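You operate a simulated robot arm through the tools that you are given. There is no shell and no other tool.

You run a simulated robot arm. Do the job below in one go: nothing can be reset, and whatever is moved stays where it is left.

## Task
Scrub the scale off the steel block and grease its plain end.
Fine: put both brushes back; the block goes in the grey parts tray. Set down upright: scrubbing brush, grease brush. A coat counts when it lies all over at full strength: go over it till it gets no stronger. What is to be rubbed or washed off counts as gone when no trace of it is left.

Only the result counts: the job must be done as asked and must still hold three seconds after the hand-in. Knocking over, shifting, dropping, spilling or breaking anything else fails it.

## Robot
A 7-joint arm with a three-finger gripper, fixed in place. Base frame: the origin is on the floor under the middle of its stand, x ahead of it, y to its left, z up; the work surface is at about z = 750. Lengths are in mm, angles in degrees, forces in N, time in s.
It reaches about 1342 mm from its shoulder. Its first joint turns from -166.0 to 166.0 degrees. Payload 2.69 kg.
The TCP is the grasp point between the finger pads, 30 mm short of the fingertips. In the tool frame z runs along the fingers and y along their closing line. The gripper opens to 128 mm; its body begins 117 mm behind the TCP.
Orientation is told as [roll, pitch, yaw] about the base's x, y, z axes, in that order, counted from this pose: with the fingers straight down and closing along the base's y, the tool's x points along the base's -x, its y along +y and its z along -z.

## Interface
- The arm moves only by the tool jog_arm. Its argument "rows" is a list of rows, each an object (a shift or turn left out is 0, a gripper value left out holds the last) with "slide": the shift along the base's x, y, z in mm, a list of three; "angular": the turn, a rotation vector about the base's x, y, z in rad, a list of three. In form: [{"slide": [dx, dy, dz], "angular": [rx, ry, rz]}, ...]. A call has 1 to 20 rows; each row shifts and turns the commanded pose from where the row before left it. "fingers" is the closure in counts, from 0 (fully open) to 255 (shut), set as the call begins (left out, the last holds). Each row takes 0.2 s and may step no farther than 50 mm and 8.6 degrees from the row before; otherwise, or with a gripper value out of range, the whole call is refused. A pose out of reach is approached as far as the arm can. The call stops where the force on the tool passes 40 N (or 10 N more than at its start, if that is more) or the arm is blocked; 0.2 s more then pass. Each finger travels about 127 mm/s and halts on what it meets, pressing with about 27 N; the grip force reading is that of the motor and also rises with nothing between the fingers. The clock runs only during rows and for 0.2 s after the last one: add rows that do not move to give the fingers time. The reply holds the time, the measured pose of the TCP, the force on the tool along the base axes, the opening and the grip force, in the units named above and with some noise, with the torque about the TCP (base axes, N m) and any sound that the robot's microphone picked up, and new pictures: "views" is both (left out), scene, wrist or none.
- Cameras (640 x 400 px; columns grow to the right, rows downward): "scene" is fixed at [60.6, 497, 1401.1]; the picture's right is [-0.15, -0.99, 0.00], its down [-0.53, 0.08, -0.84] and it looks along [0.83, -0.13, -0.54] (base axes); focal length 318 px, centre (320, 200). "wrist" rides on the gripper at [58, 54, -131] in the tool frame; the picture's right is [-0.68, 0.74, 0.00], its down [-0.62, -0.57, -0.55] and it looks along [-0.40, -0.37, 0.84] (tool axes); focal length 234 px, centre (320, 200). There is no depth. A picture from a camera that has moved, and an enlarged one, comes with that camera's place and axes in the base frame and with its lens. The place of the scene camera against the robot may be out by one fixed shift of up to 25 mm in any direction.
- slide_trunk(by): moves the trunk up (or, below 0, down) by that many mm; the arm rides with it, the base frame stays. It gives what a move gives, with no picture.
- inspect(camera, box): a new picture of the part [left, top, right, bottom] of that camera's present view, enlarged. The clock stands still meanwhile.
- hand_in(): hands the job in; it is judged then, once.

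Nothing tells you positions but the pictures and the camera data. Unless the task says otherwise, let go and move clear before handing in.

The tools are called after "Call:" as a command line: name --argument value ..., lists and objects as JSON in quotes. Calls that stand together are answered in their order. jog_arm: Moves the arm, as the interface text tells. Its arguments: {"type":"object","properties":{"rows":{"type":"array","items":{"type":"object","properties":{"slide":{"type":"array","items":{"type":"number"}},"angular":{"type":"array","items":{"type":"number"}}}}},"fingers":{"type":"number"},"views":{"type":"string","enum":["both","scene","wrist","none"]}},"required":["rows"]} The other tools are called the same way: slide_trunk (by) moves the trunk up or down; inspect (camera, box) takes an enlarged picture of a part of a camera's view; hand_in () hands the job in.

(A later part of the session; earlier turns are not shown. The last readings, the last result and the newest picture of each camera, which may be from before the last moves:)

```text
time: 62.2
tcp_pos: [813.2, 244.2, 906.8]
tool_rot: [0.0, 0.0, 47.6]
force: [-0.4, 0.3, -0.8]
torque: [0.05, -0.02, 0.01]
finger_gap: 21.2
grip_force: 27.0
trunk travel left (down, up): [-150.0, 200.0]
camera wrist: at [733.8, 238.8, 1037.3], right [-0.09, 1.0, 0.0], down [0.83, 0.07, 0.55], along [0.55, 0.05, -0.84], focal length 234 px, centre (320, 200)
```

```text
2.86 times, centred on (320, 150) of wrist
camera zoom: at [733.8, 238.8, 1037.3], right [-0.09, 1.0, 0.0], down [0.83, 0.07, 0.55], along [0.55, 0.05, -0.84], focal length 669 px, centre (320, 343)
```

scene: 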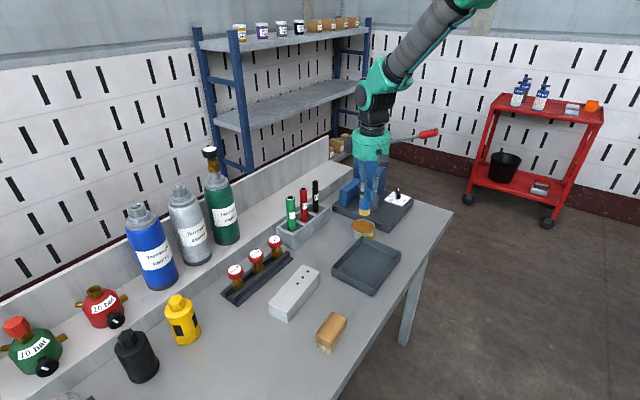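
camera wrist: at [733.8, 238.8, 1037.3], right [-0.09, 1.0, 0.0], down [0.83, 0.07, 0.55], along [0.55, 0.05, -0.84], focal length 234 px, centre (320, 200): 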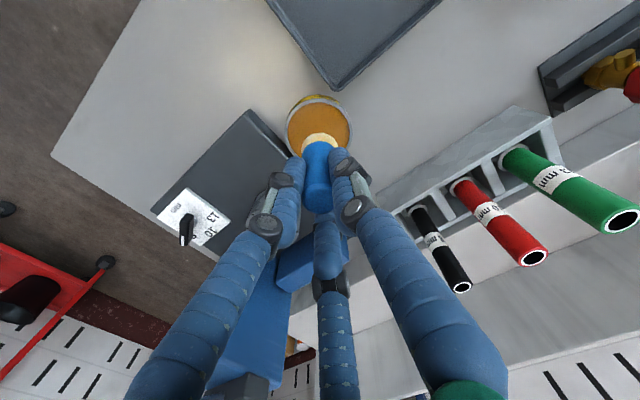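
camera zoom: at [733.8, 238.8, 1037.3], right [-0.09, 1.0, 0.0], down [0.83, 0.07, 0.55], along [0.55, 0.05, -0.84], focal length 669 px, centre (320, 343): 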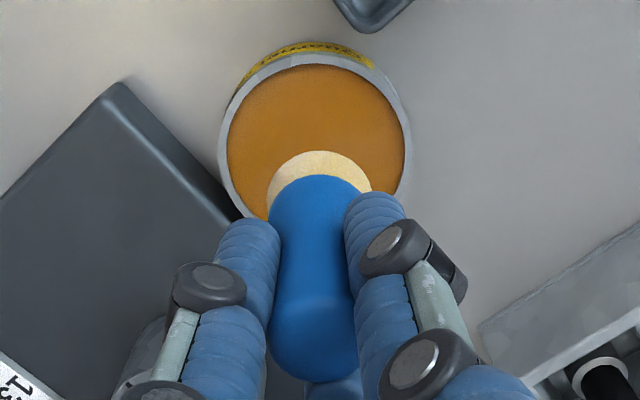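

The brush is loaded with grease and the tin has not moved. Carrying it over to the plain end of the block at about (562, 504).

Call:
jog_arm --rows '[{"slide": [-27.9, 28.9, 0]}, {"slide": [-27.9, 28.9, 0]}, {"slide": [-27.9, 28.9, 0]}, {"slide": [-27.9, 28.9, 0]}, {"slide": [-27.9, 28.9, 0]}, {"slide": [-27.9, 28.9, 0]}, {"slide": [-27.9, 28.8, 0]}, {"slide": [-27.9, 28.8, 0]}, {"slide": [-27.6, 28.7, 0]}, {"slide": [0, 0, -15]}, {"slide": [0, 0, -12]}, {"slide": [0, 0, 0]}]' --views "both"

Call:
inspect --camera "scene" --box '[240, 230, 350, 340]'

Call:
inspect --camera "wrist" --box '[220, 40, 420, 200]'

```text
time: 64.8
tcp_pos: [561.4, 505.5, 879.7]
tool_rot: [-0.1, 0.0, 47.5]
force: [-0.5, 0.0, -0.8]
torque: [0.0, 0.03, -0.01]
finger_gap: 21.3
grip_force: 26.7
trunk travel left (down, up): [-150.0, 200.0]
camera wrist: at [482.0, 498.9, 1009.9], right [-0.09, 1.0, 0.0], down [0.83, 0.07, 0.55], along [0.55, 0.05, -0.84], focal length 234 px, centre (320, 200)
```

scene: 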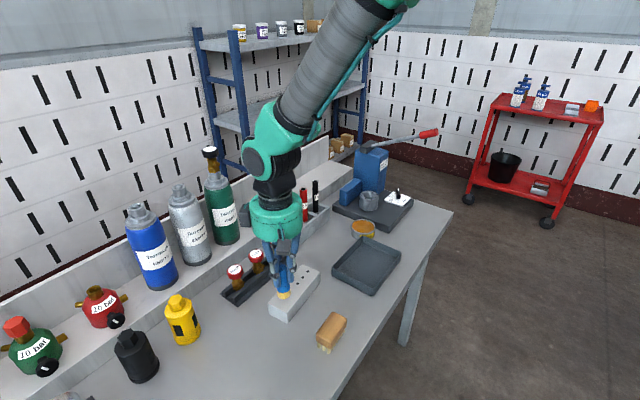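
wrist: 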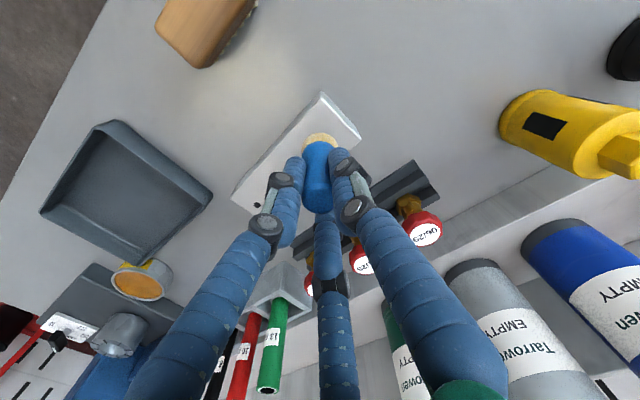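

```text
3.64 times, centred on (295, 285) of scene
camera zoom: at [60.6, 497.0, 1401.1], right [-0.15, -0.99, 0.0], down [-0.53, 0.08, -0.84], along [0.83, -0.13, -0.54], focal length 1156 px, centre (411, -109)
```

zoom: 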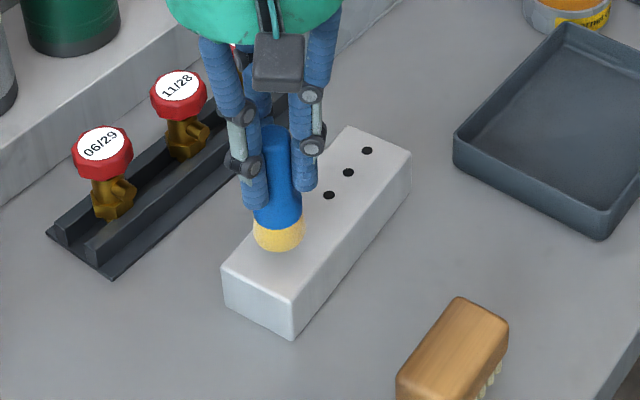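

```text
2.50 times, centred on (320, 120) of wrist
camera zoom: at [482.0, 498.9, 1009.9], right [-0.09, 1.0, 0.0], down [0.83, 0.07, 0.55], along [0.55, 0.05, -0.84], focal length 585 px, centre (320, 400)
```

zoom: 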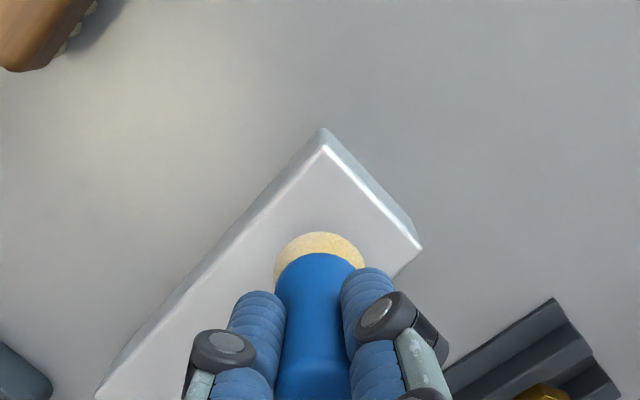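

Positioned over the plain half. Lowering gently until the bristles touch.

Call:
jog_arm --rows '[{"slide": [0, 0, -6]}, {"slide": [0, 0, -3]}, {"slide": [0, 0, -1]}, {"slide": [0, 0, 0]}]' --views "none"

Call:
jog_arm --rows '[{"slide": [0, 0, -1]}, {"slide": [0, 0, 0]}]' --views "none"

Call:
jog_arm --rows '[{"slide": [0, 0, -1]}, {"slide": [0, 0, 0]}]' --views "none"

```text
time: 65.8
tcp_pos: [560.7, 504.7, 871.6]
tool_rot: [0.0, 0.0, 47.4]
force: [0.8, -0.1, 0.9]
torque: [0.01, 0.02, 0.01]
finger_gap: 20.9
grip_force: 27.3
trunk travel left (down, up): [-150.0, 200.0]
```

```text
time: 66.4
tcp_pos: [560.8, 505.5, 868.4]
tool_rot: [0.0, 0.0, 47.5]
force: [0.3, -0.7, 0.0]
torque: [-0.01, -0.02, 0.0]
finger_gap: 21.0
grip_force: 27.3
trunk travel left (down, up): [-150.0, 200.0]
```

```text
time: 67.0
tcp_pos: [561.8, 504.6, 868.7]
tool_rot: [0.0, 0.0, 47.5]
force: [-0.4, 0.1, -0.3]
torque: [0.03, -0.05, 0.0]
finger_gap: 21.0
grip_force: 26.6
trunk travel left (down, up): [-150.0, 200.0]
```

Call:
jog_arm --rows '[{"slide": [0, 0, -1]}, {"slide": [0, 0, 0]}]' --views "none"

Call:
jog_arm --rows '[{"slide": [0, 0, -0.7]}, {"slide": [0, 0, 0]}]' --views "none"

Call:
jog_arm --rows '[{"slide": [0, 0, -0.7]}, {"slide": [0, 0, 0]}]' --views "scene"

```text
time: 67.6
tcp_pos: [561.6, 503.0, 866.8]
tool_rot: [-0.1, 0.0, 47.5]
force: [-0.6, 0.0, 0.4]
torque: [-0.02, -0.01, -0.03]
finger_gap: 21.3
grip_force: 26.9
trunk travel left (down, up): [-150.0, 200.0]
```

```text
time: 68.2
tcp_pos: [561.5, 504.8, 864.7]
tool_rot: [0.0, 0.1, 47.5]
force: [-0.5, -0.3, 0.2]
torque: [0.0, -0.01, 0.0]
finger_gap: 21.2
grip_force: 26.7
trunk travel left (down, up): [-150.0, 200.0]
```

```text
time: 68.8
tcp_pos: [561.6, 505.0, 865.0]
tool_rot: [0.1, -0.1, 47.5]
force: [0.6, 0.3, -0.7]
torque: [-0.01, -0.04, -0.01]
finger_gap: 21.2
grip_force: 27.1
trunk travel left (down, up): [-150.0, 200.0]
```

scene: 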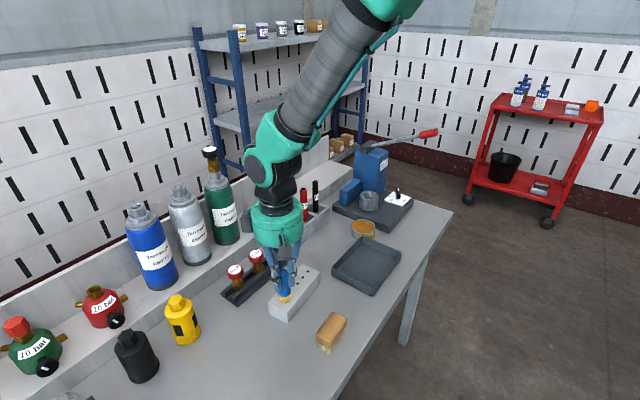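

Call:
jog_arm --rows '[{"slide": [0, 0, -0.7]}, {"slide": [0, 0, 0]}]' --views "none"

Call:
jog_arm --rows '[{"slide": [0, 0, -0.7]}, {"slide": [0, 0, 0]}]' --views "none"

Call:
inspect --camera "scene" --box '[260, 250, 330, 320]'

```text
time: 69.4
tcp_pos: [560.9, 504.5, 864.8]
tool_rot: [0.1, 0.1, 47.5]
force: [0.7, -0.3, -1.9]
torque: [-0.01, 0.04, 0.02]
finger_gap: 21.3
grip_force: 26.7
trunk travel left (down, up): [-150.0, 200.0]
```

```text
time: 70.0
tcp_pos: [561.6, 504.2, 863.3]
tool_rot: [0.0, -0.1, 47.5]
force: [-0.3, 0.2, -0.7]
torque: [-0.02, 0.01, -0.02]
finger_gap: 21.2
grip_force: 27.0
trunk travel left (down, up): [-150.0, 200.0]
```

```text
5.71 times, centred on (295, 285) of scene
camera zoom: at [60.6, 497.0, 1401.1], right [-0.15, -0.99, 0.0], down [-0.53, 0.08, -0.84], along [0.83, -0.13, -0.54], focal length 1817 px, centre (463, -286)
```

zoom: 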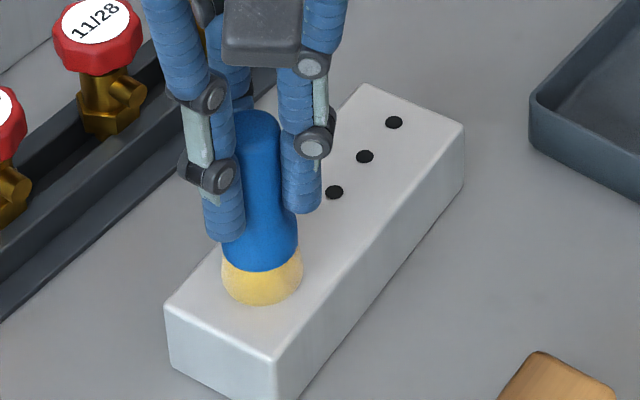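

Call:
jog_arm --rows '[{"slide": [0, 0, -0.7]}, {"slide": [0, 0, 0]}]' --views "none"

Call:
jog_arm --rows '[{"slide": [0, 0, -0.7]}, {"slide": [0, 0, 0]}]' --views "none"

Call:
jog_arm --rows '[{"slide": [0, 0, -0.7]}, {"slide": [0, 0, 0]}]' --views "none"

```text
time: 70.6
tcp_pos: [561.5, 504.5, 863.7]
tool_rot: [0.0, -0.1, 47.4]
force: [0.6, -0.5, 5.7]
torque: [-0.02, 0.02, 0.02]
finger_gap: 21.1
grip_force: 27.0
trunk travel left (down, up): [-150.0, 200.0]
```

```text
time: 71.2
tcp_pos: [561.8, 504.5, 864.3]
tool_rot: [0.0, -0.1, 47.6]
force: [0.4, -1.2, 12.4]
torque: [-0.04, -0.08, 0.04]
finger_gap: 21.1
grip_force: 26.6
trunk travel left (down, up): [-150.0, 200.0]
```

```text
time: 71.8
tcp_pos: [561.4, 504.0, 863.0]
tool_rot: [0.0, -0.1, 47.5]
force: [0.4, -2.5, 21.8]
torque: [-0.18, 0.01, 0.0]
finger_gap: 21.2
grip_force: 27.1
trunk travel left (down, up): [-150.0, 200.0]
```

Contact made at about z≈863. I'll ease to a lighter pressure and make a first lengthwise stroke to see how the grease goes on.

Call:
jog_arm --rows '[{"slide": [0, 0, 0.9]}, {"slide": [-7.66, 6.43, 0]}, {"slide": [-7.66, 6.43, 0]}, {"slide": [-6.1, 5.1, 0]}, {"slide": [6.1, -5.1, 0]}, {"slide": [7.66, -6.43, 0]}, {"slide": [7.66, -6.43, 0]}, {"slide": [7.66, -6.43, 0]}, {"slide": [7.66, -6.43, 0]}, {"slide": [7.66, -6.43, 0]}, {"slide": [-7.66, 6.43, 0]}, {"slide": [-7.66, 6.43, 0]}, {"slide": [-7.66, 6.43, 0]}, {"slide": [0, 0, 0]}]' --views "both"

Call:
inspect --camera "scene" --box '[260, 250, 330, 320]'

Call:
inspect --camera "wrist" --box '[220, 40, 420, 200]'

```text
time: 74.8
tcp_pos: [559.1, 505.2, 864.3]
tool_rot: [0.0, -0.1, 47.5]
force: [-0.7, 0.8, 5.9]
torque: [-0.03, 0.03, 0.02]
finger_gap: 21.3
grip_force: 26.5
trunk travel left (down, up): [-150.0, 200.0]
camera wrist: at [480.6, 497.8, 993.8], right [-0.09, 1.0, 0.0], down [0.83, 0.07, 0.55], along [0.55, 0.05, -0.84], focal length 234 px, centre (320, 200)
```

scene: 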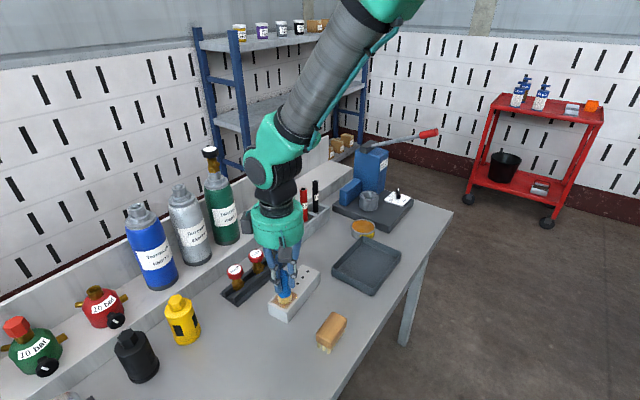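
wrist: 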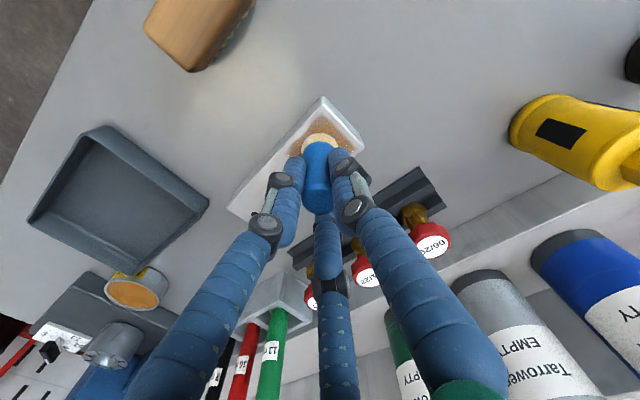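

```text
5.71 times, centred on (295, 285) of scene
camera zoom: at [60.6, 497.0, 1401.1], right [-0.15, -0.99, 0.0], down [-0.53, 0.08, -0.84], along [0.83, -0.13, -0.54], focal length 1817 px, centre (463, -286)
```

zoom: 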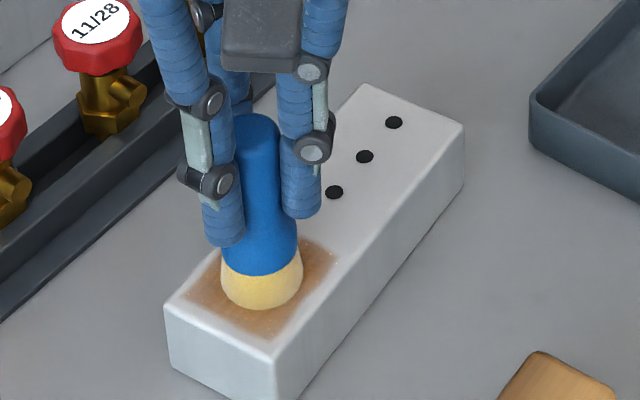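

```text
2.50 times, centred on (320, 120) of wrist
camera zoom: at [480.6, 497.8, 993.8], right [-0.09, 1.0, 0.0], down [0.83, 0.07, 0.55], along [0.55, 0.05, -0.84], focal length 585 px, centre (320, 400)
```

zoom: 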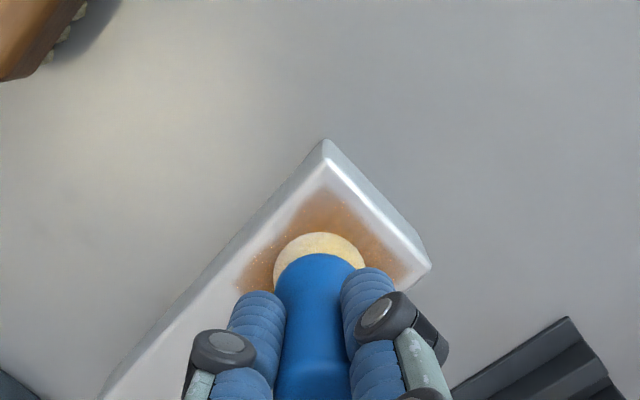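

Grease is going on as a brown film over a patch on the plain half. Continuing with strokes at both sides and across the whole patch.

Call:
jog_arm --rows '[{"slide": [4.5, 5.4, 0]}, {"slide": [4.5, 5.4, 0]}, {"slide": [-7.66, 6.43, 0]}, {"slide": [-7.66, 6.43, 0]}, {"slide": [-6.1, 5.1, 0]}, {"slide": [6.1, -5.1, 0]}, {"slide": [7.66, -6.43, 0]}, {"slide": [7.66, -6.43, 0]}, {"slide": [7.66, -6.43, 0]}, {"slide": [7.66, -6.43, 0]}, {"slide": [7.66, -6.43, 0]}, {"slide": [-7.66, 6.43, 0]}, {"slide": [-7.66, 6.43, 0]}, {"slide": [-7.66, 6.43, 0]}, {"slide": [-4.5, -5.4, 0]}, {"slide": [-4.5, -5.4, 0]}]' --views "none"

Call:
jog_arm --rows '[{"slide": [-4.5, -5.4, 0]}, {"slide": [-4.5, -5.4, 0]}, {"slide": [-7.66, 6.43, 0]}, {"slide": [-7.66, 6.43, 0]}, {"slide": [-6.1, 5.1, 0]}, {"slide": [6.1, -5.1, 0]}, {"slide": [7.66, -6.43, 0]}, {"slide": [7.66, -6.43, 0]}, {"slide": [7.66, -6.43, 0]}, {"slide": [7.66, -6.43, 0]}, {"slide": [7.66, -6.43, 0]}, {"slide": [-7.66, 6.43, 0]}, {"slide": [-7.66, 6.43, 0]}, {"slide": [-7.66, 6.43, 0]}, {"slide": [4.5, 5.4, 0]}, {"slide": [4.5, 5.4, 0]}]' --views "both"

Call:
inspect --camera "scene" --box '[260, 250, 330, 320]'

Call:
inspect --camera "wrist" --box '[220, 40, 420, 200]'

```text
time: 78.2
tcp_pos: [560.6, 504.2, 862.9]
tool_rot: [0.0, 0.0, 47.5]
force: [-1.1, -1.1, 3.7]
torque: [-0.07, 0.02, 0.0]
finger_gap: 21.1
grip_force: 27.7
trunk travel left (down, up): [-150.0, 200.0]
```

```text
time: 81.6
tcp_pos: [559.5, 504.3, 863.0]
tool_rot: [0.0, 0.0, 47.5]
force: [0.1, -0.6, 4.8]
torque: [-0.04, 0.05, -0.03]
finger_gap: 21.0
grip_force: 26.7
trunk travel left (down, up): [-150.0, 200.0]
camera wrist: at [480.7, 497.5, 993.5], right [-0.09, 1.0, 0.0], down [0.83, 0.07, 0.55], along [0.55, 0.05, -0.84], focal length 234 px, centre (320, 200)
```

scene: 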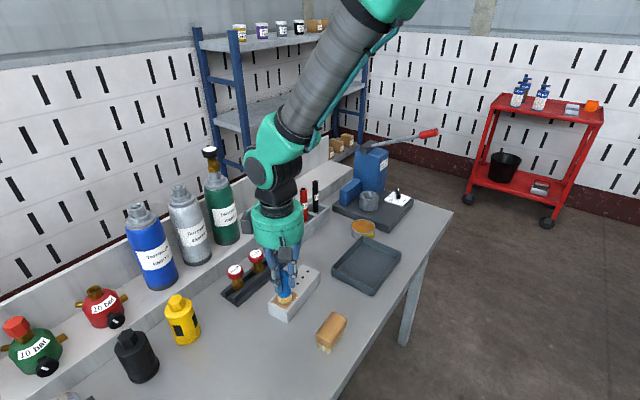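
wrist: 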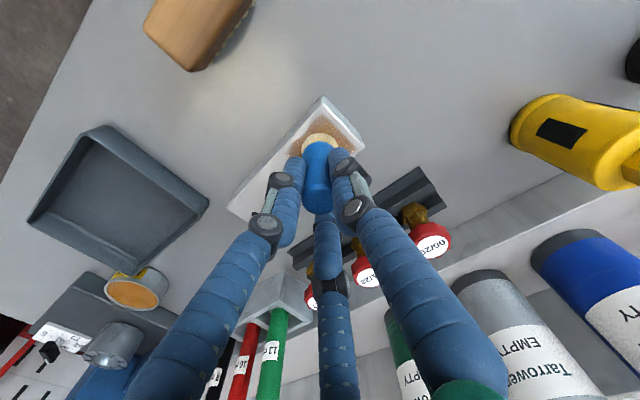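

```text
5.71 times, centred on (295, 285) of scene
camera zoom: at [60.6, 497.0, 1401.1], right [-0.15, -0.99, 0.0], down [-0.53, 0.08, -0.84], along [0.83, -0.13, -0.54], focal length 1817 px, centre (463, -286)
```

zoom: 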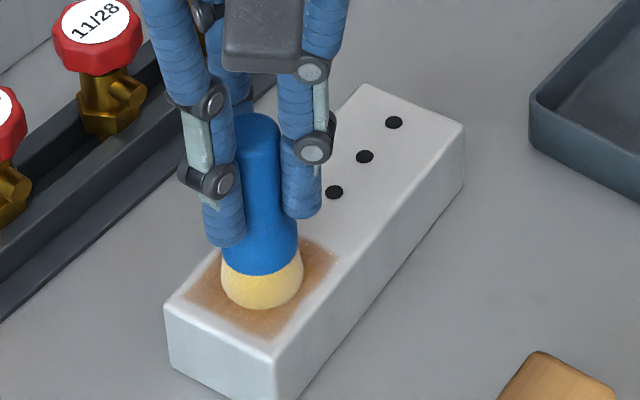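

```text
2.50 times, centred on (320, 120) of wrist
camera zoom: at [480.7, 497.5, 993.5], right [-0.09, 1.0, 0.0], down [0.83, 0.07, 0.55], along [0.55, 0.05, -0.84], focal length 585 px, centre (320, 400)
```

zoom: 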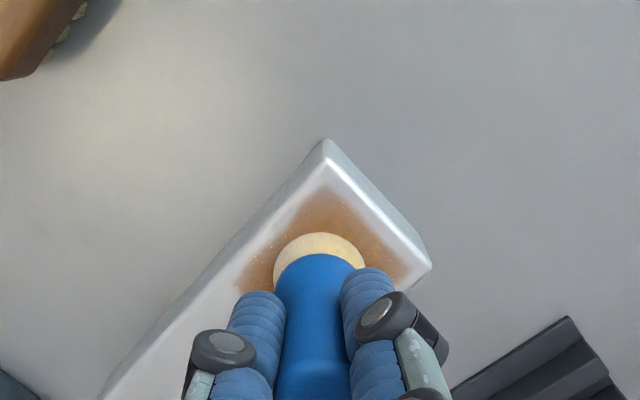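

The film doesn't look noticeably stronger, so the brush may be running dry. I'll lift off to see the coat, then re-dip and go over it again.

Call:
jog_arm --rows '[{"slide": [0, 0, 10]}, {"slide": [0, 0, 34]}, {"slide": [27.9, -28.9, 0]}, {"slide": [27.9, -28.9, 0]}, {"slide": [27.9, -28.9, 0]}, {"slide": [27.9, -28.9, 0]}, {"slide": [0, 0, 0]}]' --views "both"

Call:
inspect --camera "scene" --box '[255, 250, 335, 330]'

Call:
inspect --camera "wrist" --box '[300, 0, 460, 120]'

```text
time: 83.2
tcp_pos: [673.4, 388.2, 906.9]
tool_rot: [-0.1, 0.0, 47.5]
force: [1.0, 0.3, -0.6]
torque: [0.05, 0.04, 0.0]
finger_gap: 21.1
grip_force: 27.4
trunk travel left (down, up): [-150.0, 200.0]
camera wrist: at [594.3, 381.0, 1037.6], right [-0.09, 1.0, 0.0], down [0.83, 0.07, 0.55], along [0.55, 0.05, -0.84], focal length 234 px, centre (320, 200)
```

scene: 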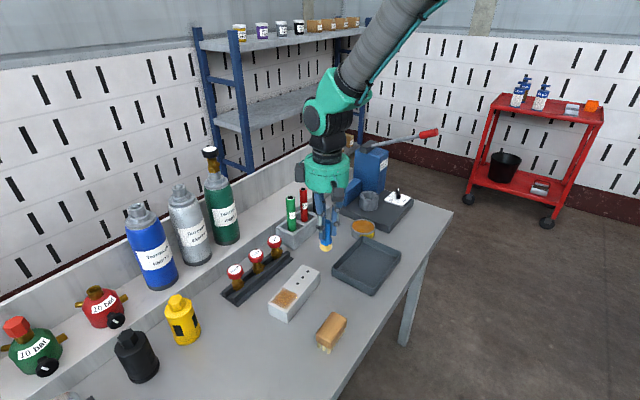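
wrist: 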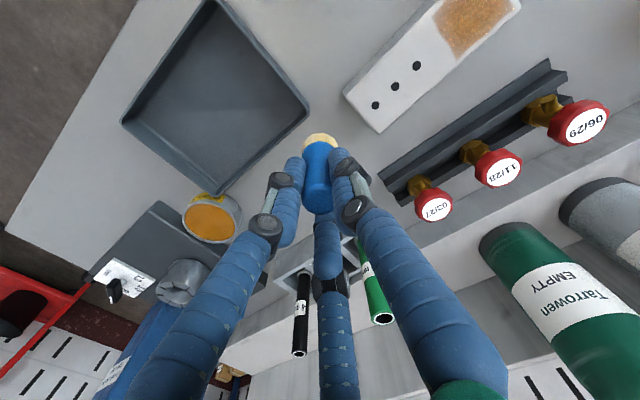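

```text
5.00 times, centred on (295, 290) of scene
camera zoom: at [60.6, 497.0, 1401.1], right [-0.15, -0.99, 0.0], down [-0.53, 0.08, -0.84], along [0.83, -0.13, -0.54], focal length 1590 px, centre (445, -250)
```

zoom: 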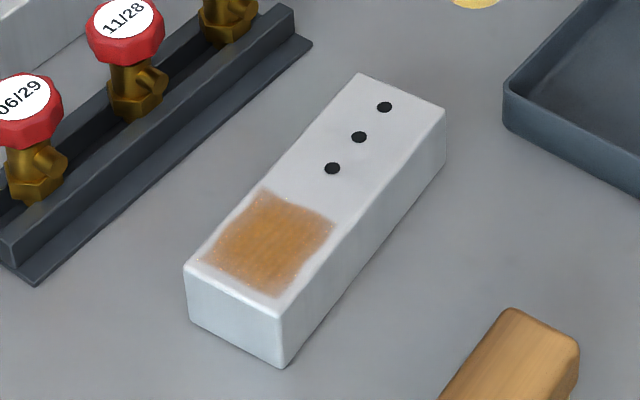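

```text
3.33 times, centred on (380, 60) of wrist
camera zoom: at [594.3, 381.0, 1037.6], right [-0.09, 1.0, 0.0], down [0.83, 0.07, 0.55], along [0.55, 0.05, -0.84], focal length 781 px, centre (120, 667)
```

zoom: 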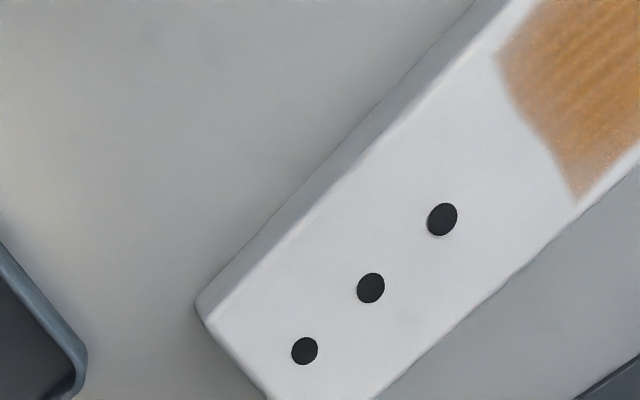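

The coat zone shows as a roughly 54×46 mm patch on the plain half, with weak edges. Going back to the tin for more grease.

Call:
jog_arm --rows '[{"slide": [27.6, -28.7, 0]}, {"slide": [27.6, -28.7, 0]}, {"slide": [27.6, -28.7, 0]}, {"slide": [27.6, -28.7, 0]}, {"slide": [27.8, -28.7, 0]}, {"slide": [0, 0, -20]}, {"slide": [0, 0, -20]}, {"slide": [0, 0, -8]}, {"slide": [0, 0, 0]}]' --views "both"

Call:
inspect --camera "wrist" --box '[240, 80, 400, 220]'

Call:
inspect --camera "scene" --box '[330, 190, 400, 260]'

```text
time: 85.2
tcp_pos: [809.4, 246.1, 857.6]
tool_rot: [-0.1, 0.1, 47.5]
force: [0.3, 0.4, -0.5]
torque: [-0.01, 0.02, -0.04]
finger_gap: 21.0
grip_force: 27.1
trunk travel left (down, up): [-150.0, 200.0]
camera wrist: at [731.1, 239.3, 988.4], right [-0.09, 1.0, 0.0], down [0.83, 0.07, 0.55], along [0.55, 0.05, -0.84], focal length 234 px, centre (320, 200)
```

scene: 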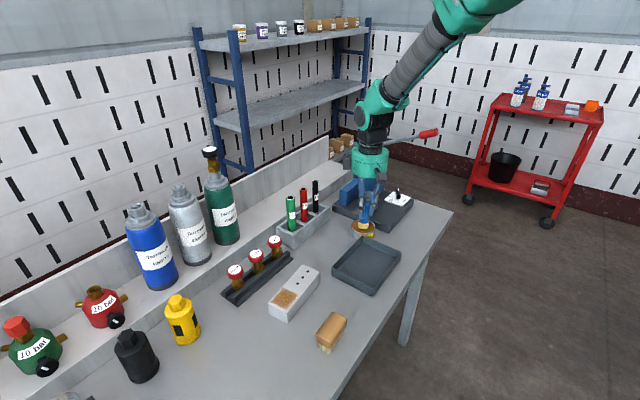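
wrist: 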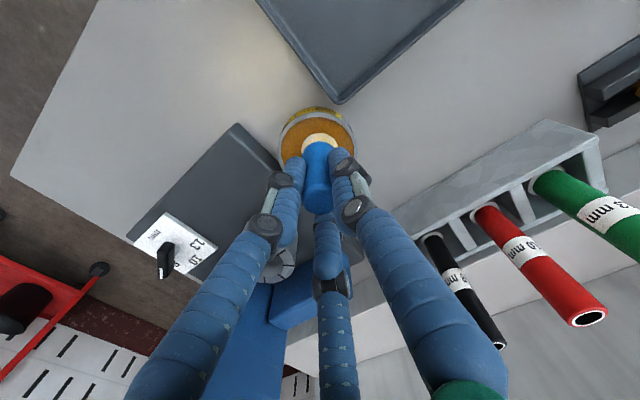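

```text
2.86 times, centred on (320, 150) of wrist
camera zoom: at [731.1, 239.3, 988.4], right [-0.09, 1.0, 0.0], down [0.83, 0.07, 0.55], along [0.55, 0.05, -0.84], focal length 669 px, centre (320, 343)
```

zoom: 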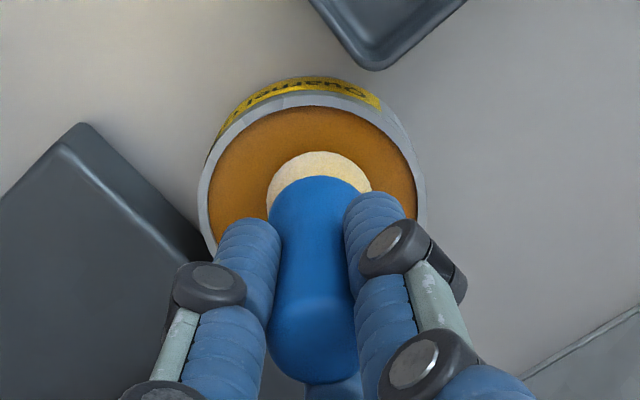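

```text
5.71 times, centred on (365, 225) of scene
camera zoom: at [60.6, 497.0, 1401.1], right [-0.15, -0.99, 0.0], down [-0.53, 0.08, -0.84], along [0.83, -0.13, -0.54], focal length 1817 px, centre (63, 57)
```

zoom: 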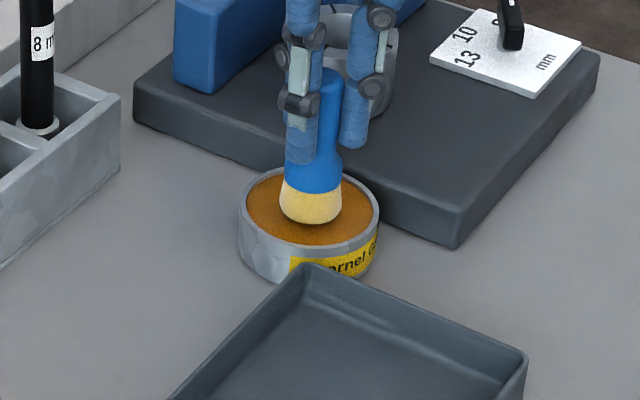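

Call:
jog_arm --rows '[{"slide": [0, 0, -2]}, {"slide": [0, 0, -1]}, {"slide": [0, 0, 0]}, {"slide": [0, 0, 0]}]' --views "none"

Call:
jog_arm --rows '[{"slide": [0, 0, -0.7]}, {"slide": [0, 0, 0]}, {"slide": [0, 0, 0]}]' --views "none"

Call:
jog_arm --rows '[{"slide": [0, 0, -0.5]}, {"slide": [0, 0, 0]}, {"slide": [0, 0, 0]}]' --views "none"

```text
time: 86.2
tcp_pos: [810.0, 245.2, 856.8]
tool_rot: [0.0, 0.0, 47.5]
force: [0.2, -0.2, -0.6]
torque: [-0.01, -0.01, 0.01]
finger_gap: 20.9
grip_force: 27.1
trunk travel left (down, up): [-150.0, 200.0]
```

```text
time: 87.0
tcp_pos: [810.6, 244.8, 854.2]
tool_rot: [0.0, 0.0, 47.5]
force: [-0.2, 0.7, -0.7]
torque: [-0.03, -0.01, -0.04]
finger_gap: 21.3
grip_force: 27.4
trunk travel left (down, up): [-150.0, 200.0]
```

```text
time: 87.8
tcp_pos: [810.4, 246.0, 854.0]
tool_rot: [0.0, 0.0, 47.5]
force: [-1.2, 0.8, -0.3]
torque: [0.0, -0.01, 0.01]
finger_gap: 21.1
grip_force: 27.3
trunk travel left (down, up): [-150.0, 200.0]
```

Call:
jog_arm --rows '[{"slide": [0, 0, -0.5]}, {"slide": [0, 0, 0]}, {"slide": [0, 0, 0]}]' --views "none"

Call:
jog_arm --rows '[{"slide": [0, 0, -0.5]}, {"slide": [0, 0, 0]}, {"slide": [0, 0, 0]}]' --views "none"

Call:
jog_arm --rows '[{"slide": [0, 0, -0.5]}, {"slide": [0, 0, 0]}, {"slide": [0, 0, 0]}]' --views "none"

Call:
inspect --camera "scene" --box '[330, 190, 400, 260]'

```text
time: 88.6
tcp_pos: [810.3, 245.1, 852.9]
tool_rot: [0.0, 0.1, 47.4]
force: [0.6, -0.6, -0.8]
torque: [-0.03, -0.01, 0.0]
finger_gap: 20.6
grip_force: 27.0
trunk travel left (down, up): [-150.0, 200.0]
```

```text
time: 89.4
tcp_pos: [811.6, 244.7, 852.9]
tool_rot: [0.0, 0.0, 47.5]
force: [0.6, -0.1, -0.8]
torque: [0.01, 0.01, 0.02]
finger_gap: 21.1
grip_force: 27.3
trunk travel left (down, up): [-150.0, 200.0]
```

```text
time: 90.2
tcp_pos: [811.4, 245.0, 852.5]
tool_rot: [0.0, 0.0, 47.5]
force: [0.2, 1.9, 2.4]
torque: [0.1, 0.03, 0.02]
finger_gap: 21.1
grip_force: 27.2
trunk travel left (down, up): [-150.0, 200.0]
```

```text
5.71 times, centred on (365, 225) of scene
camera zoom: at [60.6, 497.0, 1401.1], right [-0.15, -0.99, 0.0], down [-0.53, 0.08, -0.84], along [0.83, -0.13, -0.54], focal length 1817 px, centre (63, 57)
```

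zoom: 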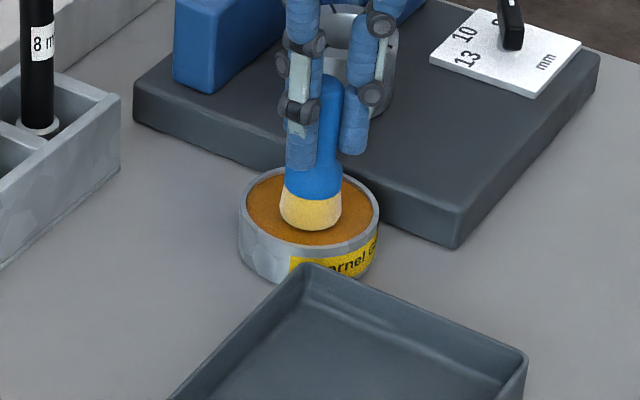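

Call:
jog_arm --rows '[{"slide": [0, 0, -0.5]}, {"slide": [0, 0, 0]}, {"slide": [0, 0, 0]}, {"slide": [0, 0, 0]}, {"slide": [0, 0, 0]}, {"slide": [0, 0, 0]}]' --views "scene"

Call:
inspect --camera "scene" --box '[330, 190, 400, 260]'

```text
time: 91.6
tcp_pos: [811.3, 245.0, 851.7]
tool_rot: [-0.1, 0.0, 47.5]
force: [1.7, -2.6, 8.2]
torque: [-0.13, -0.13, 0.02]
finger_gap: 21.1
grip_force: 27.2
trunk travel left (down, up): [-150.0, 200.0]
```

scene: 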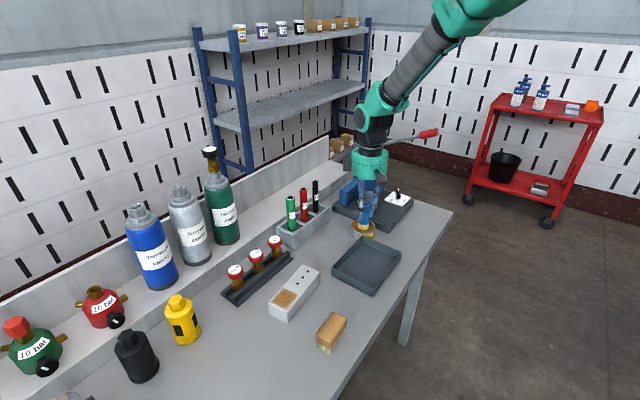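

```text
5.71 times, centred on (365, 225) of scene
camera zoom: at [60.6, 497.0, 1401.1], right [-0.15, -0.99, 0.0], down [-0.53, 0.08, -0.84], along [0.83, -0.13, -0.54], focal length 1817 px, centre (63, 57)
```

zoom: 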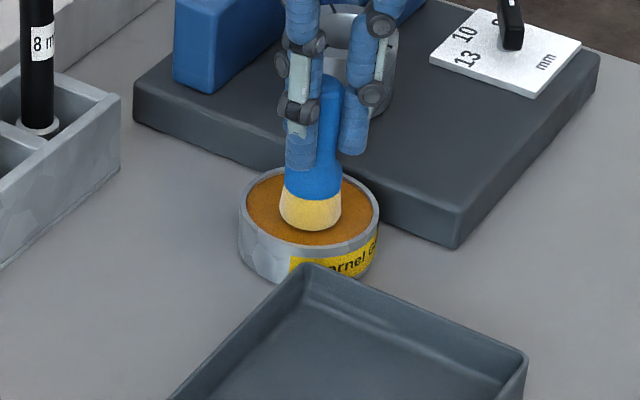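

Reloaded. Lifting out and returning to the plain end.

Call:
jog_arm --rows '[{"slide": [0, 0, 5]}, {"slide": [0, 0, 20]}, {"slide": [0, 0, 30]}, {"slide": [-27.8, 28.9, 0]}, {"slide": [-27.8, 28.9, 0]}, {"slide": [-27.8, 28.9, 0]}, {"slide": [-27.8, 28.9, 0]}, {"slide": [-27.8, 28.9, 0]}, {"slide": [-27.8, 28.8, 0]}, {"slide": [-27.8, 28.8, 0]}, {"slide": [-27.8, 28.8, 0]}, {"slide": [-27.8, 28.8, 0]}, {"slide": [0, 0, -20]}, {"slide": [0, 0, -18]}, {"slide": [0, 0, -3]}, {"slide": [0, 0, 0]}]' --views "wrist"

Call:
inspect --camera "wrist" --box '[220, 40, 420, 200]'

```text
time: 95.0
tcp_pos: [561.1, 505.5, 866.9]
tool_rot: [0.1, 0.0, 47.5]
force: [-0.1, 0.2, -1.5]
torque: [0.0, 0.01, -0.02]
finger_gap: 21.0
grip_force: 26.9
trunk travel left (down, up): [-150.0, 200.0]
camera wrist: at [481.3, 498.9, 997.2], right [-0.09, 1.0, 0.0], down [0.83, 0.07, 0.55], along [0.55, 0.05, -0.84], focal length 234 px, centre (320, 200)
```

wrist: 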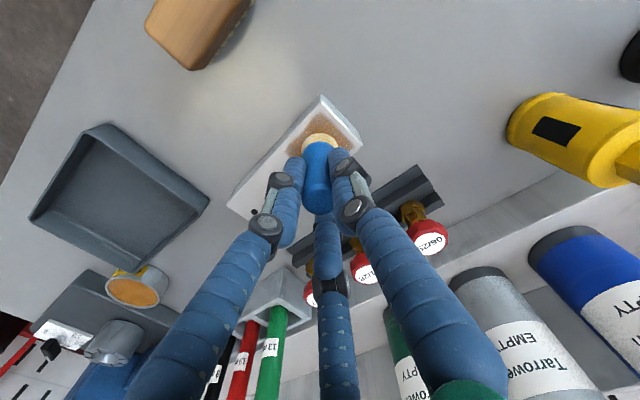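

```text
2.50 times, centred on (320, 120) of wrist
camera zoom: at [481.3, 498.9, 997.2], right [-0.09, 1.0, 0.0], down [0.83, 0.07, 0.55], along [0.55, 0.05, -0.84], focal length 585 px, centre (320, 400)
```

zoom: 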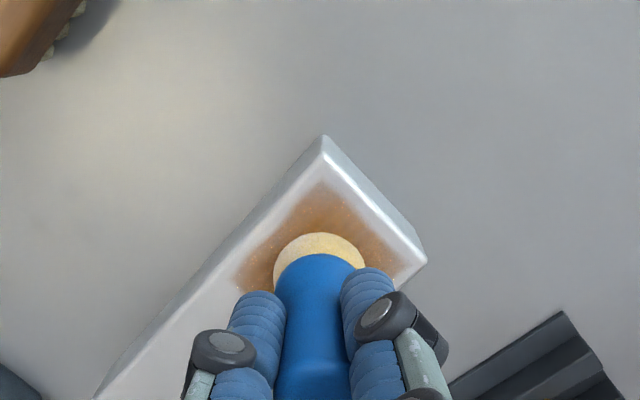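

Call:
jog_arm --rows '[{"slide": [0, 0, -2]}, {"slide": [0, 0, -1]}, {"slide": [0, 0, 0]}]' --views "none"

Call:
jog_arm --rows '[{"slide": [0, 0, -0.7]}, {"slide": [0, 0, 0]}]' --views "none"

Call:
jog_arm --rows '[{"slide": [0, 0, -0.7]}, {"slide": [0, 0, 0]}]' --views "none"

```text
time: 95.8
tcp_pos: [560.5, 505.2, 864.3]
tool_rot: [-0.1, 0.0, 47.5]
force: [-0.6, 0.4, -0.6]
torque: [0.0, 0.02, -0.02]
finger_gap: 21.0
grip_force: 26.6
trunk travel left (down, up): [-150.0, 200.0]
```

```text
time: 96.4
tcp_pos: [560.0, 504.9, 862.9]
tool_rot: [-0.1, 0.0, 47.5]
force: [-0.4, -0.4, -1.0]
torque: [0.05, 0.0, -0.02]
finger_gap: 20.9
grip_force: 27.1
trunk travel left (down, up): [-150.0, 200.0]
```

```text
time: 97.0
tcp_pos: [560.5, 504.2, 862.6]
tool_rot: [0.1, -0.1, 47.5]
force: [0.1, -0.4, 5.5]
torque: [-0.03, 0.04, 0.01]
finger_gap: 21.3
grip_force: 27.2
trunk travel left (down, up): [-150.0, 200.0]
```

Contact at about 5 N. Now a full serpentine over the whole patch, out to its edges.

Call:
jog_arm --rows '[{"slide": [5.79, 6.89, -0.3]}, {"slide": [5.79, 6.89, 0]}, {"slide": [-7.66, 6.43, 0]}, {"slide": [-7.66, 6.43, 0]}, {"slide": [-6.1, 5.1, 0]}, {"slide": [7.66, -6.43, 0]}, {"slide": [7.66, -6.43, 0]}, {"slide": [7.66, -6.43, 0]}, {"slide": [7.66, -6.43, 0]}, {"slide": [7.66, -6.43, 0]}, {"slide": [7.66, -6.43, 0]}, {"slide": [-5.79, -6.89, 0]}, {"slide": [-7.66, 6.43, 0]}, {"slide": [-7.66, 6.43, 0]}, {"slide": [-7.66, 6.43, 0]}, {"slide": [-7.66, 6.43, 0]}, {"slide": [-7.66, 6.43, 0]}, {"slide": [-7.66, 6.43, 0]}, {"slide": [-5.79, -6.89, 0]}, {"slide": [7.66, -6.43, 0]}]' --views "none"

Call:
jog_arm --rows '[{"slide": [7.66, -6.43, 0]}, {"slide": [7.66, -6.43, 0]}, {"slide": [7.66, -6.43, 0]}, {"slide": [7.66, -6.43, 0]}, {"slide": [7.66, -6.43, 0]}, {"slide": [-5.79, -6.89, 0]}, {"slide": [-7.66, 6.43, 0]}, {"slide": [-7.66, 6.43, 0]}, {"slide": [-7.66, 6.43, 0]}, {"slide": [-7.66, 6.43, 0]}, {"slide": [-7.66, 6.43, 0]}, {"slide": [-7.66, 6.43, 0]}, {"slide": [-5.79, -6.89, 0]}, {"slide": [7.66, -6.43, 0]}, {"slide": [7.66, -6.43, 0]}, {"slide": [7.66, -6.43, 0]}, {"slide": [7.66, -6.43, 0]}, {"slide": [7.66, -6.43, 0]}, {"slide": [7.66, -6.43, 0]}]' --views "both"

Call:
inspect --camera "scene" --box '[255, 250, 335, 330]'

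Call:
inspect --camera "wrist" --box '[240, 30, 440, 190]'

```text
time: 101.2
tcp_pos: [547.6, 516.4, 861.5]
tool_rot: [-0.1, 0.0, 47.5]
force: [0.9, -1.9, 6.3]
torque: [-0.18, -0.12, 0.02]
finger_gap: 21.2
grip_force: 27.1
trunk travel left (down, up): [-150.0, 200.0]
```

```text
time: 105.2
tcp_pos: [574.5, 470.7, 861.6]
tool_rot: [0.1, -0.1, 47.5]
force: [0.4, -0.5, 5.0]
torque: [-0.15, -0.08, -0.02]
finger_gap: 21.1
grip_force: 27.0
trunk travel left (down, up): [-150.0, 200.0]
camera wrist: at [495.4, 464.1, 992.0], right [-0.09, 1.0, 0.0], down [0.83, 0.07, 0.55], along [0.55, 0.05, -0.84], focal length 234 px, centre (320, 200)
```

scene: 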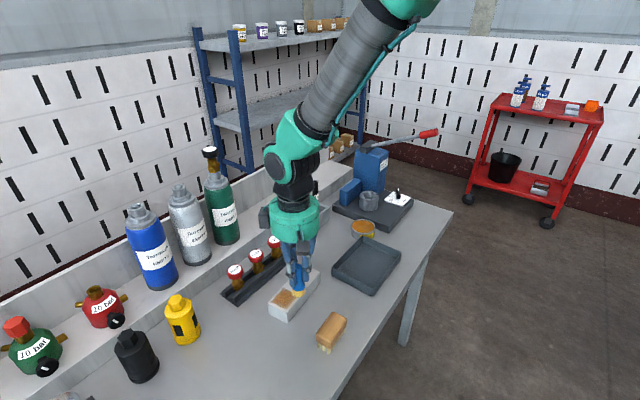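
wrist: 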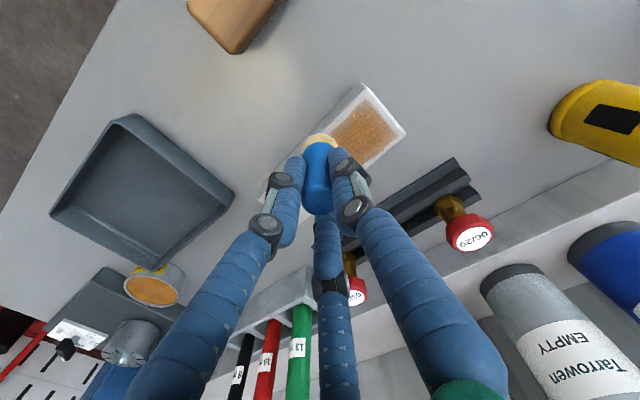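

```text
5.00 times, centred on (295, 290) of scene
camera zoom: at [60.6, 497.0, 1401.1], right [-0.15, -0.99, 0.0], down [-0.53, 0.08, -0.84], along [0.83, -0.13, -0.54], focal length 1590 px, centre (445, -250)
```

zoom: 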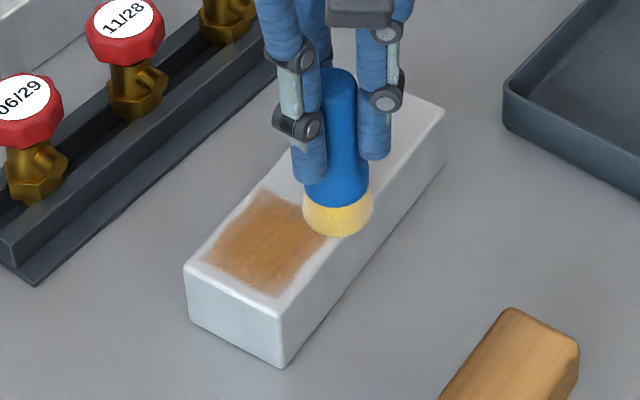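

```text
2.50 times, centred on (340, 110) of wrist
camera zoom: at [495.4, 464.1, 992.0], right [-0.09, 1.0, 0.0], down [0.83, 0.07, 0.55], along [0.55, 0.05, -0.84], focal length 585 px, centre (270, 425)
```

zoom: 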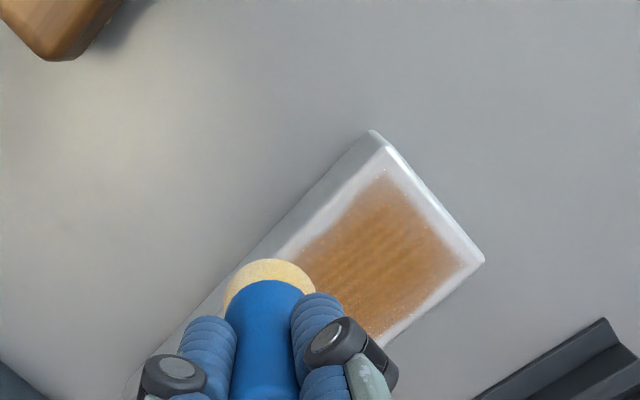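

The coat is clearly stronger now. Another serpentine back over it to see whether it deepens further.

Call:
jog_arm --rows '[{"slide": [-7.66, 6.43, 0]}, {"slide": [-7.66, 6.43, 0]}, {"slide": [-7.66, 6.43, 0]}, {"slide": [-7.66, 6.43, 0]}, {"slide": [-7.66, 6.43, 0]}, {"slide": [-7.66, 6.43, 0]}, {"slide": [5.79, 6.89, 0]}, {"slide": [7.66, -6.43, 0]}, {"slide": [7.66, -6.43, 0]}, {"slide": [7.66, -6.43, 0]}, {"slide": [7.66, -6.43, 0]}, {"slide": [7.66, -6.43, 0]}, {"slide": [7.66, -6.43, 0]}, {"slide": [5.79, 6.89, 0]}, {"slide": [-7.66, 6.43, 0]}, {"slide": [-7.66, 6.43, 0]}, {"slide": [-7.66, 6.43, 0]}, {"slide": [-7.66, 6.43, 0]}, {"slide": [-7.66, 6.43, 0]}, {"slide": [-7.66, 6.43, 0]}]' --views "none"

Call:
jog_arm --rows '[{"slide": [5.79, 6.89, 0]}, {"slide": [7.66, -6.43, 0]}, {"slide": [7.66, -6.43, 0]}, {"slide": [7.66, -6.43, 0]}, {"slide": [7.66, -6.43, 0]}, {"slide": [7.66, -6.43, 0]}, {"slide": [7.66, -6.43, 0]}, {"slide": [5.79, 6.89, 0]}, {"slide": [-7.66, 6.43, 0]}, {"slide": [-7.66, 6.43, 0]}, {"slide": [-7.66, 6.43, 0]}, {"slide": [-7.66, 6.43, 0]}, {"slide": [-7.66, 6.43, 0]}, {"slide": [-7.66, 6.43, 0]}, {"slide": [0, 0, 10]}, {"slide": [23, -19.3, 34]}, {"slide": [27.9, -28.9, 0]}, {"slide": [27.9, -28.9, 0]}, {"slide": [27.9, -28.9, 0]}, {"slide": [27.9, -28.9, 0]}]' --views "both"

Call:
inspect --camera "scene" --box '[255, 250, 335, 330]'

Call:
inspect --camera "wrist" --box '[340, 0, 540, 140]'

```text
time: 109.4
tcp_pos: [538.0, 522.9, 860.8]
tool_rot: [0.0, -0.1, 47.4]
force: [-0.9, 1.3, 6.2]
torque: [0.07, 0.09, 0.03]
finger_gap: 20.9
grip_force: 27.0
trunk travel left (down, up): [-150.0, 200.0]
```

```text
time: 113.6
tcp_pos: [684.0, 401.1, 904.6]
tool_rot: [0.1, 0.0, 47.5]
force: [-0.3, 0.3, -1.0]
torque: [-0.05, -0.01, 0.03]
finger_gap: 21.0
grip_force: 26.5
trunk travel left (down, up): [-150.0, 200.0]
camera wrist: at [605.7, 394.1, 1036.0], right [-0.09, 1.0, 0.0], down [0.83, 0.07, 0.55], along [0.55, 0.05, -0.84], focal length 234 px, centre (320, 200)
```

scene: 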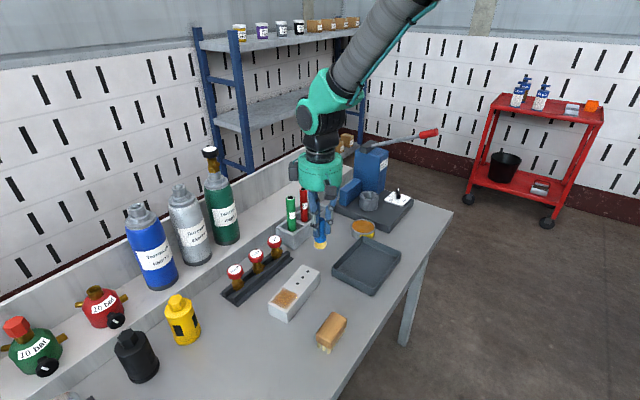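
wrist: 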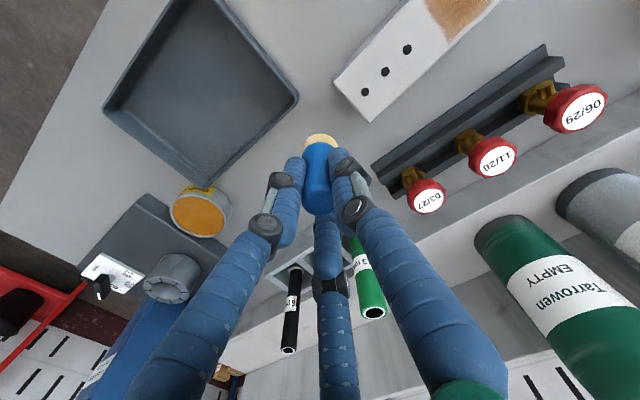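

```text
5.00 times, centred on (295, 290) of scene
camera zoom: at [60.6, 497.0, 1401.1], right [-0.15, -0.99, 0.0], down [-0.53, 0.08, -0.84], along [0.83, -0.13, -0.54], focal length 1590 px, centre (445, -250)
```

zoom: 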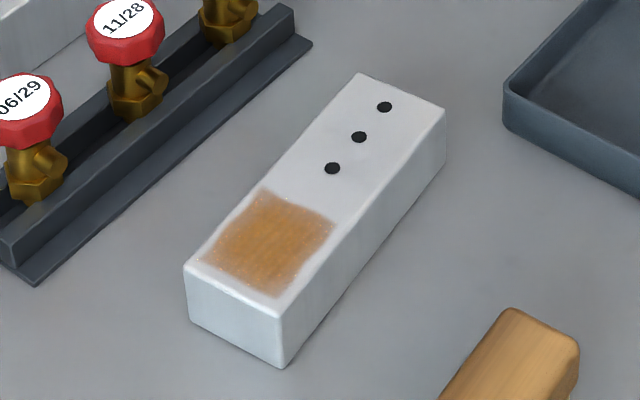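

```text
2.86 times, centred on (440, 70) of wrist
camera zoom: at [605.7, 394.1, 1036.0], right [-0.09, 1.0, 0.0], down [0.83, 0.07, 0.55], along [0.55, 0.05, -0.84], focal length 669 px, centre (-23, 571)
```

zoom: 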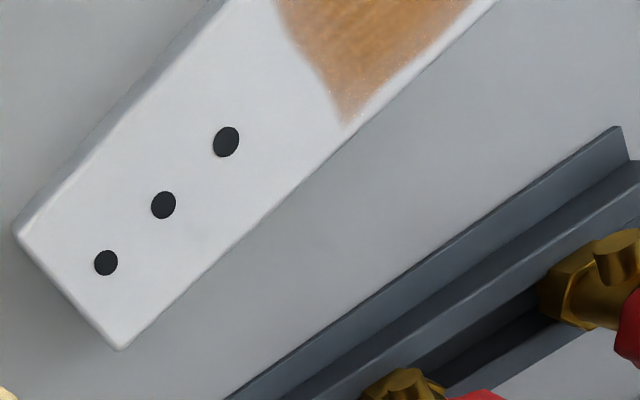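

Call:
inspect --camera "scene" --box '[272, 280, 312, 315]'

```text
11.43 times, centred on (292, 298) of scene
camera zoom: at [60.6, 497.0, 1401.1], right [-0.15, -0.99, 0.0], down [-0.53, 0.08, -0.84], along [0.83, -0.13, -0.54], focal length 3634 px, centre (640, -914)
```

zoom: 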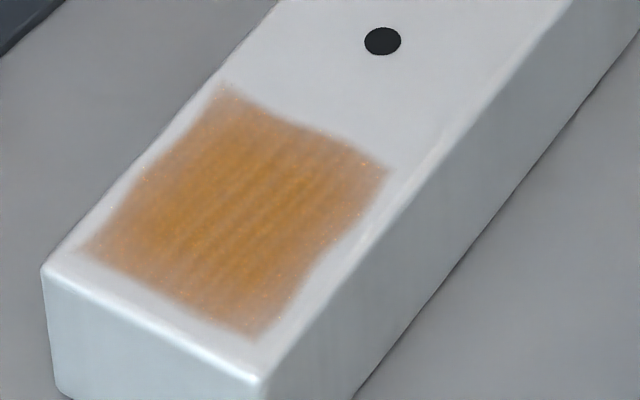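

The centre looks dense but the edges fade, so I'll dip once more and go over everything again, comparing from this same zoomed view afterwards.

Call:
jog_arm --rows '[{"slide": [25.3, -31.2, 0]}, {"slide": [25.3, -31.2, 0]}, {"slide": [25.3, -31.2, 0]}, {"slide": [25.3, -31.2, 0]}, {"slide": [25.5, -31.2, 0]}, {"slide": [0, 0, -20]}, {"slide": [0, 0, -20]}, {"slide": [0, 0, -10]}, {"slide": [0, 0, 0]}]' --views "wrist"

Call:
inspect --camera "wrist" --box '[240, 80, 400, 220]'

```text
time: 115.6
tcp_pos: [811.5, 245.3, 856.8]
tool_rot: [0.1, 0.0, 47.4]
force: [-0.6, -0.4, -1.0]
torque: [0.04, -0.01, 0.0]
finger_gap: 21.2
grip_force: 27.1
trunk travel left (down, up): [-150.0, 200.0]
camera wrist: at [732.7, 239.1, 987.0], right [-0.09, 1.0, 0.0], down [0.83, 0.07, 0.55], along [0.55, 0.05, -0.84], focal length 234 px, centre (320, 200)
```

wrist: 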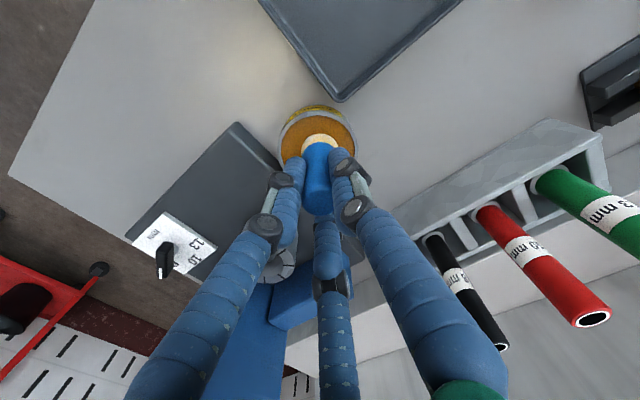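

```text
2.86 times, centred on (320, 150) of wrist
camera zoom: at [732.7, 239.1, 987.0], right [-0.09, 1.0, 0.0], down [0.83, 0.07, 0.55], along [0.55, 0.05, -0.84], focal length 669 px, centre (320, 343)
```

zoom: 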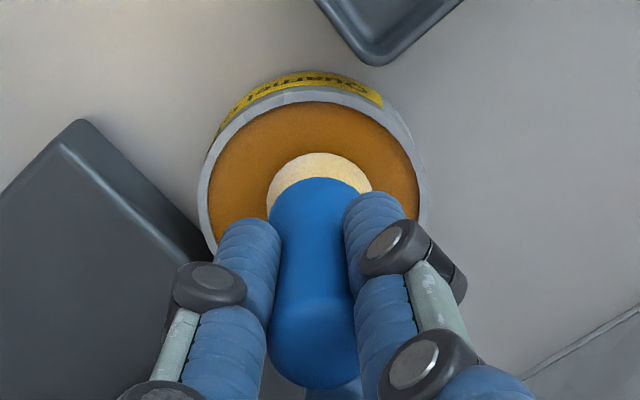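

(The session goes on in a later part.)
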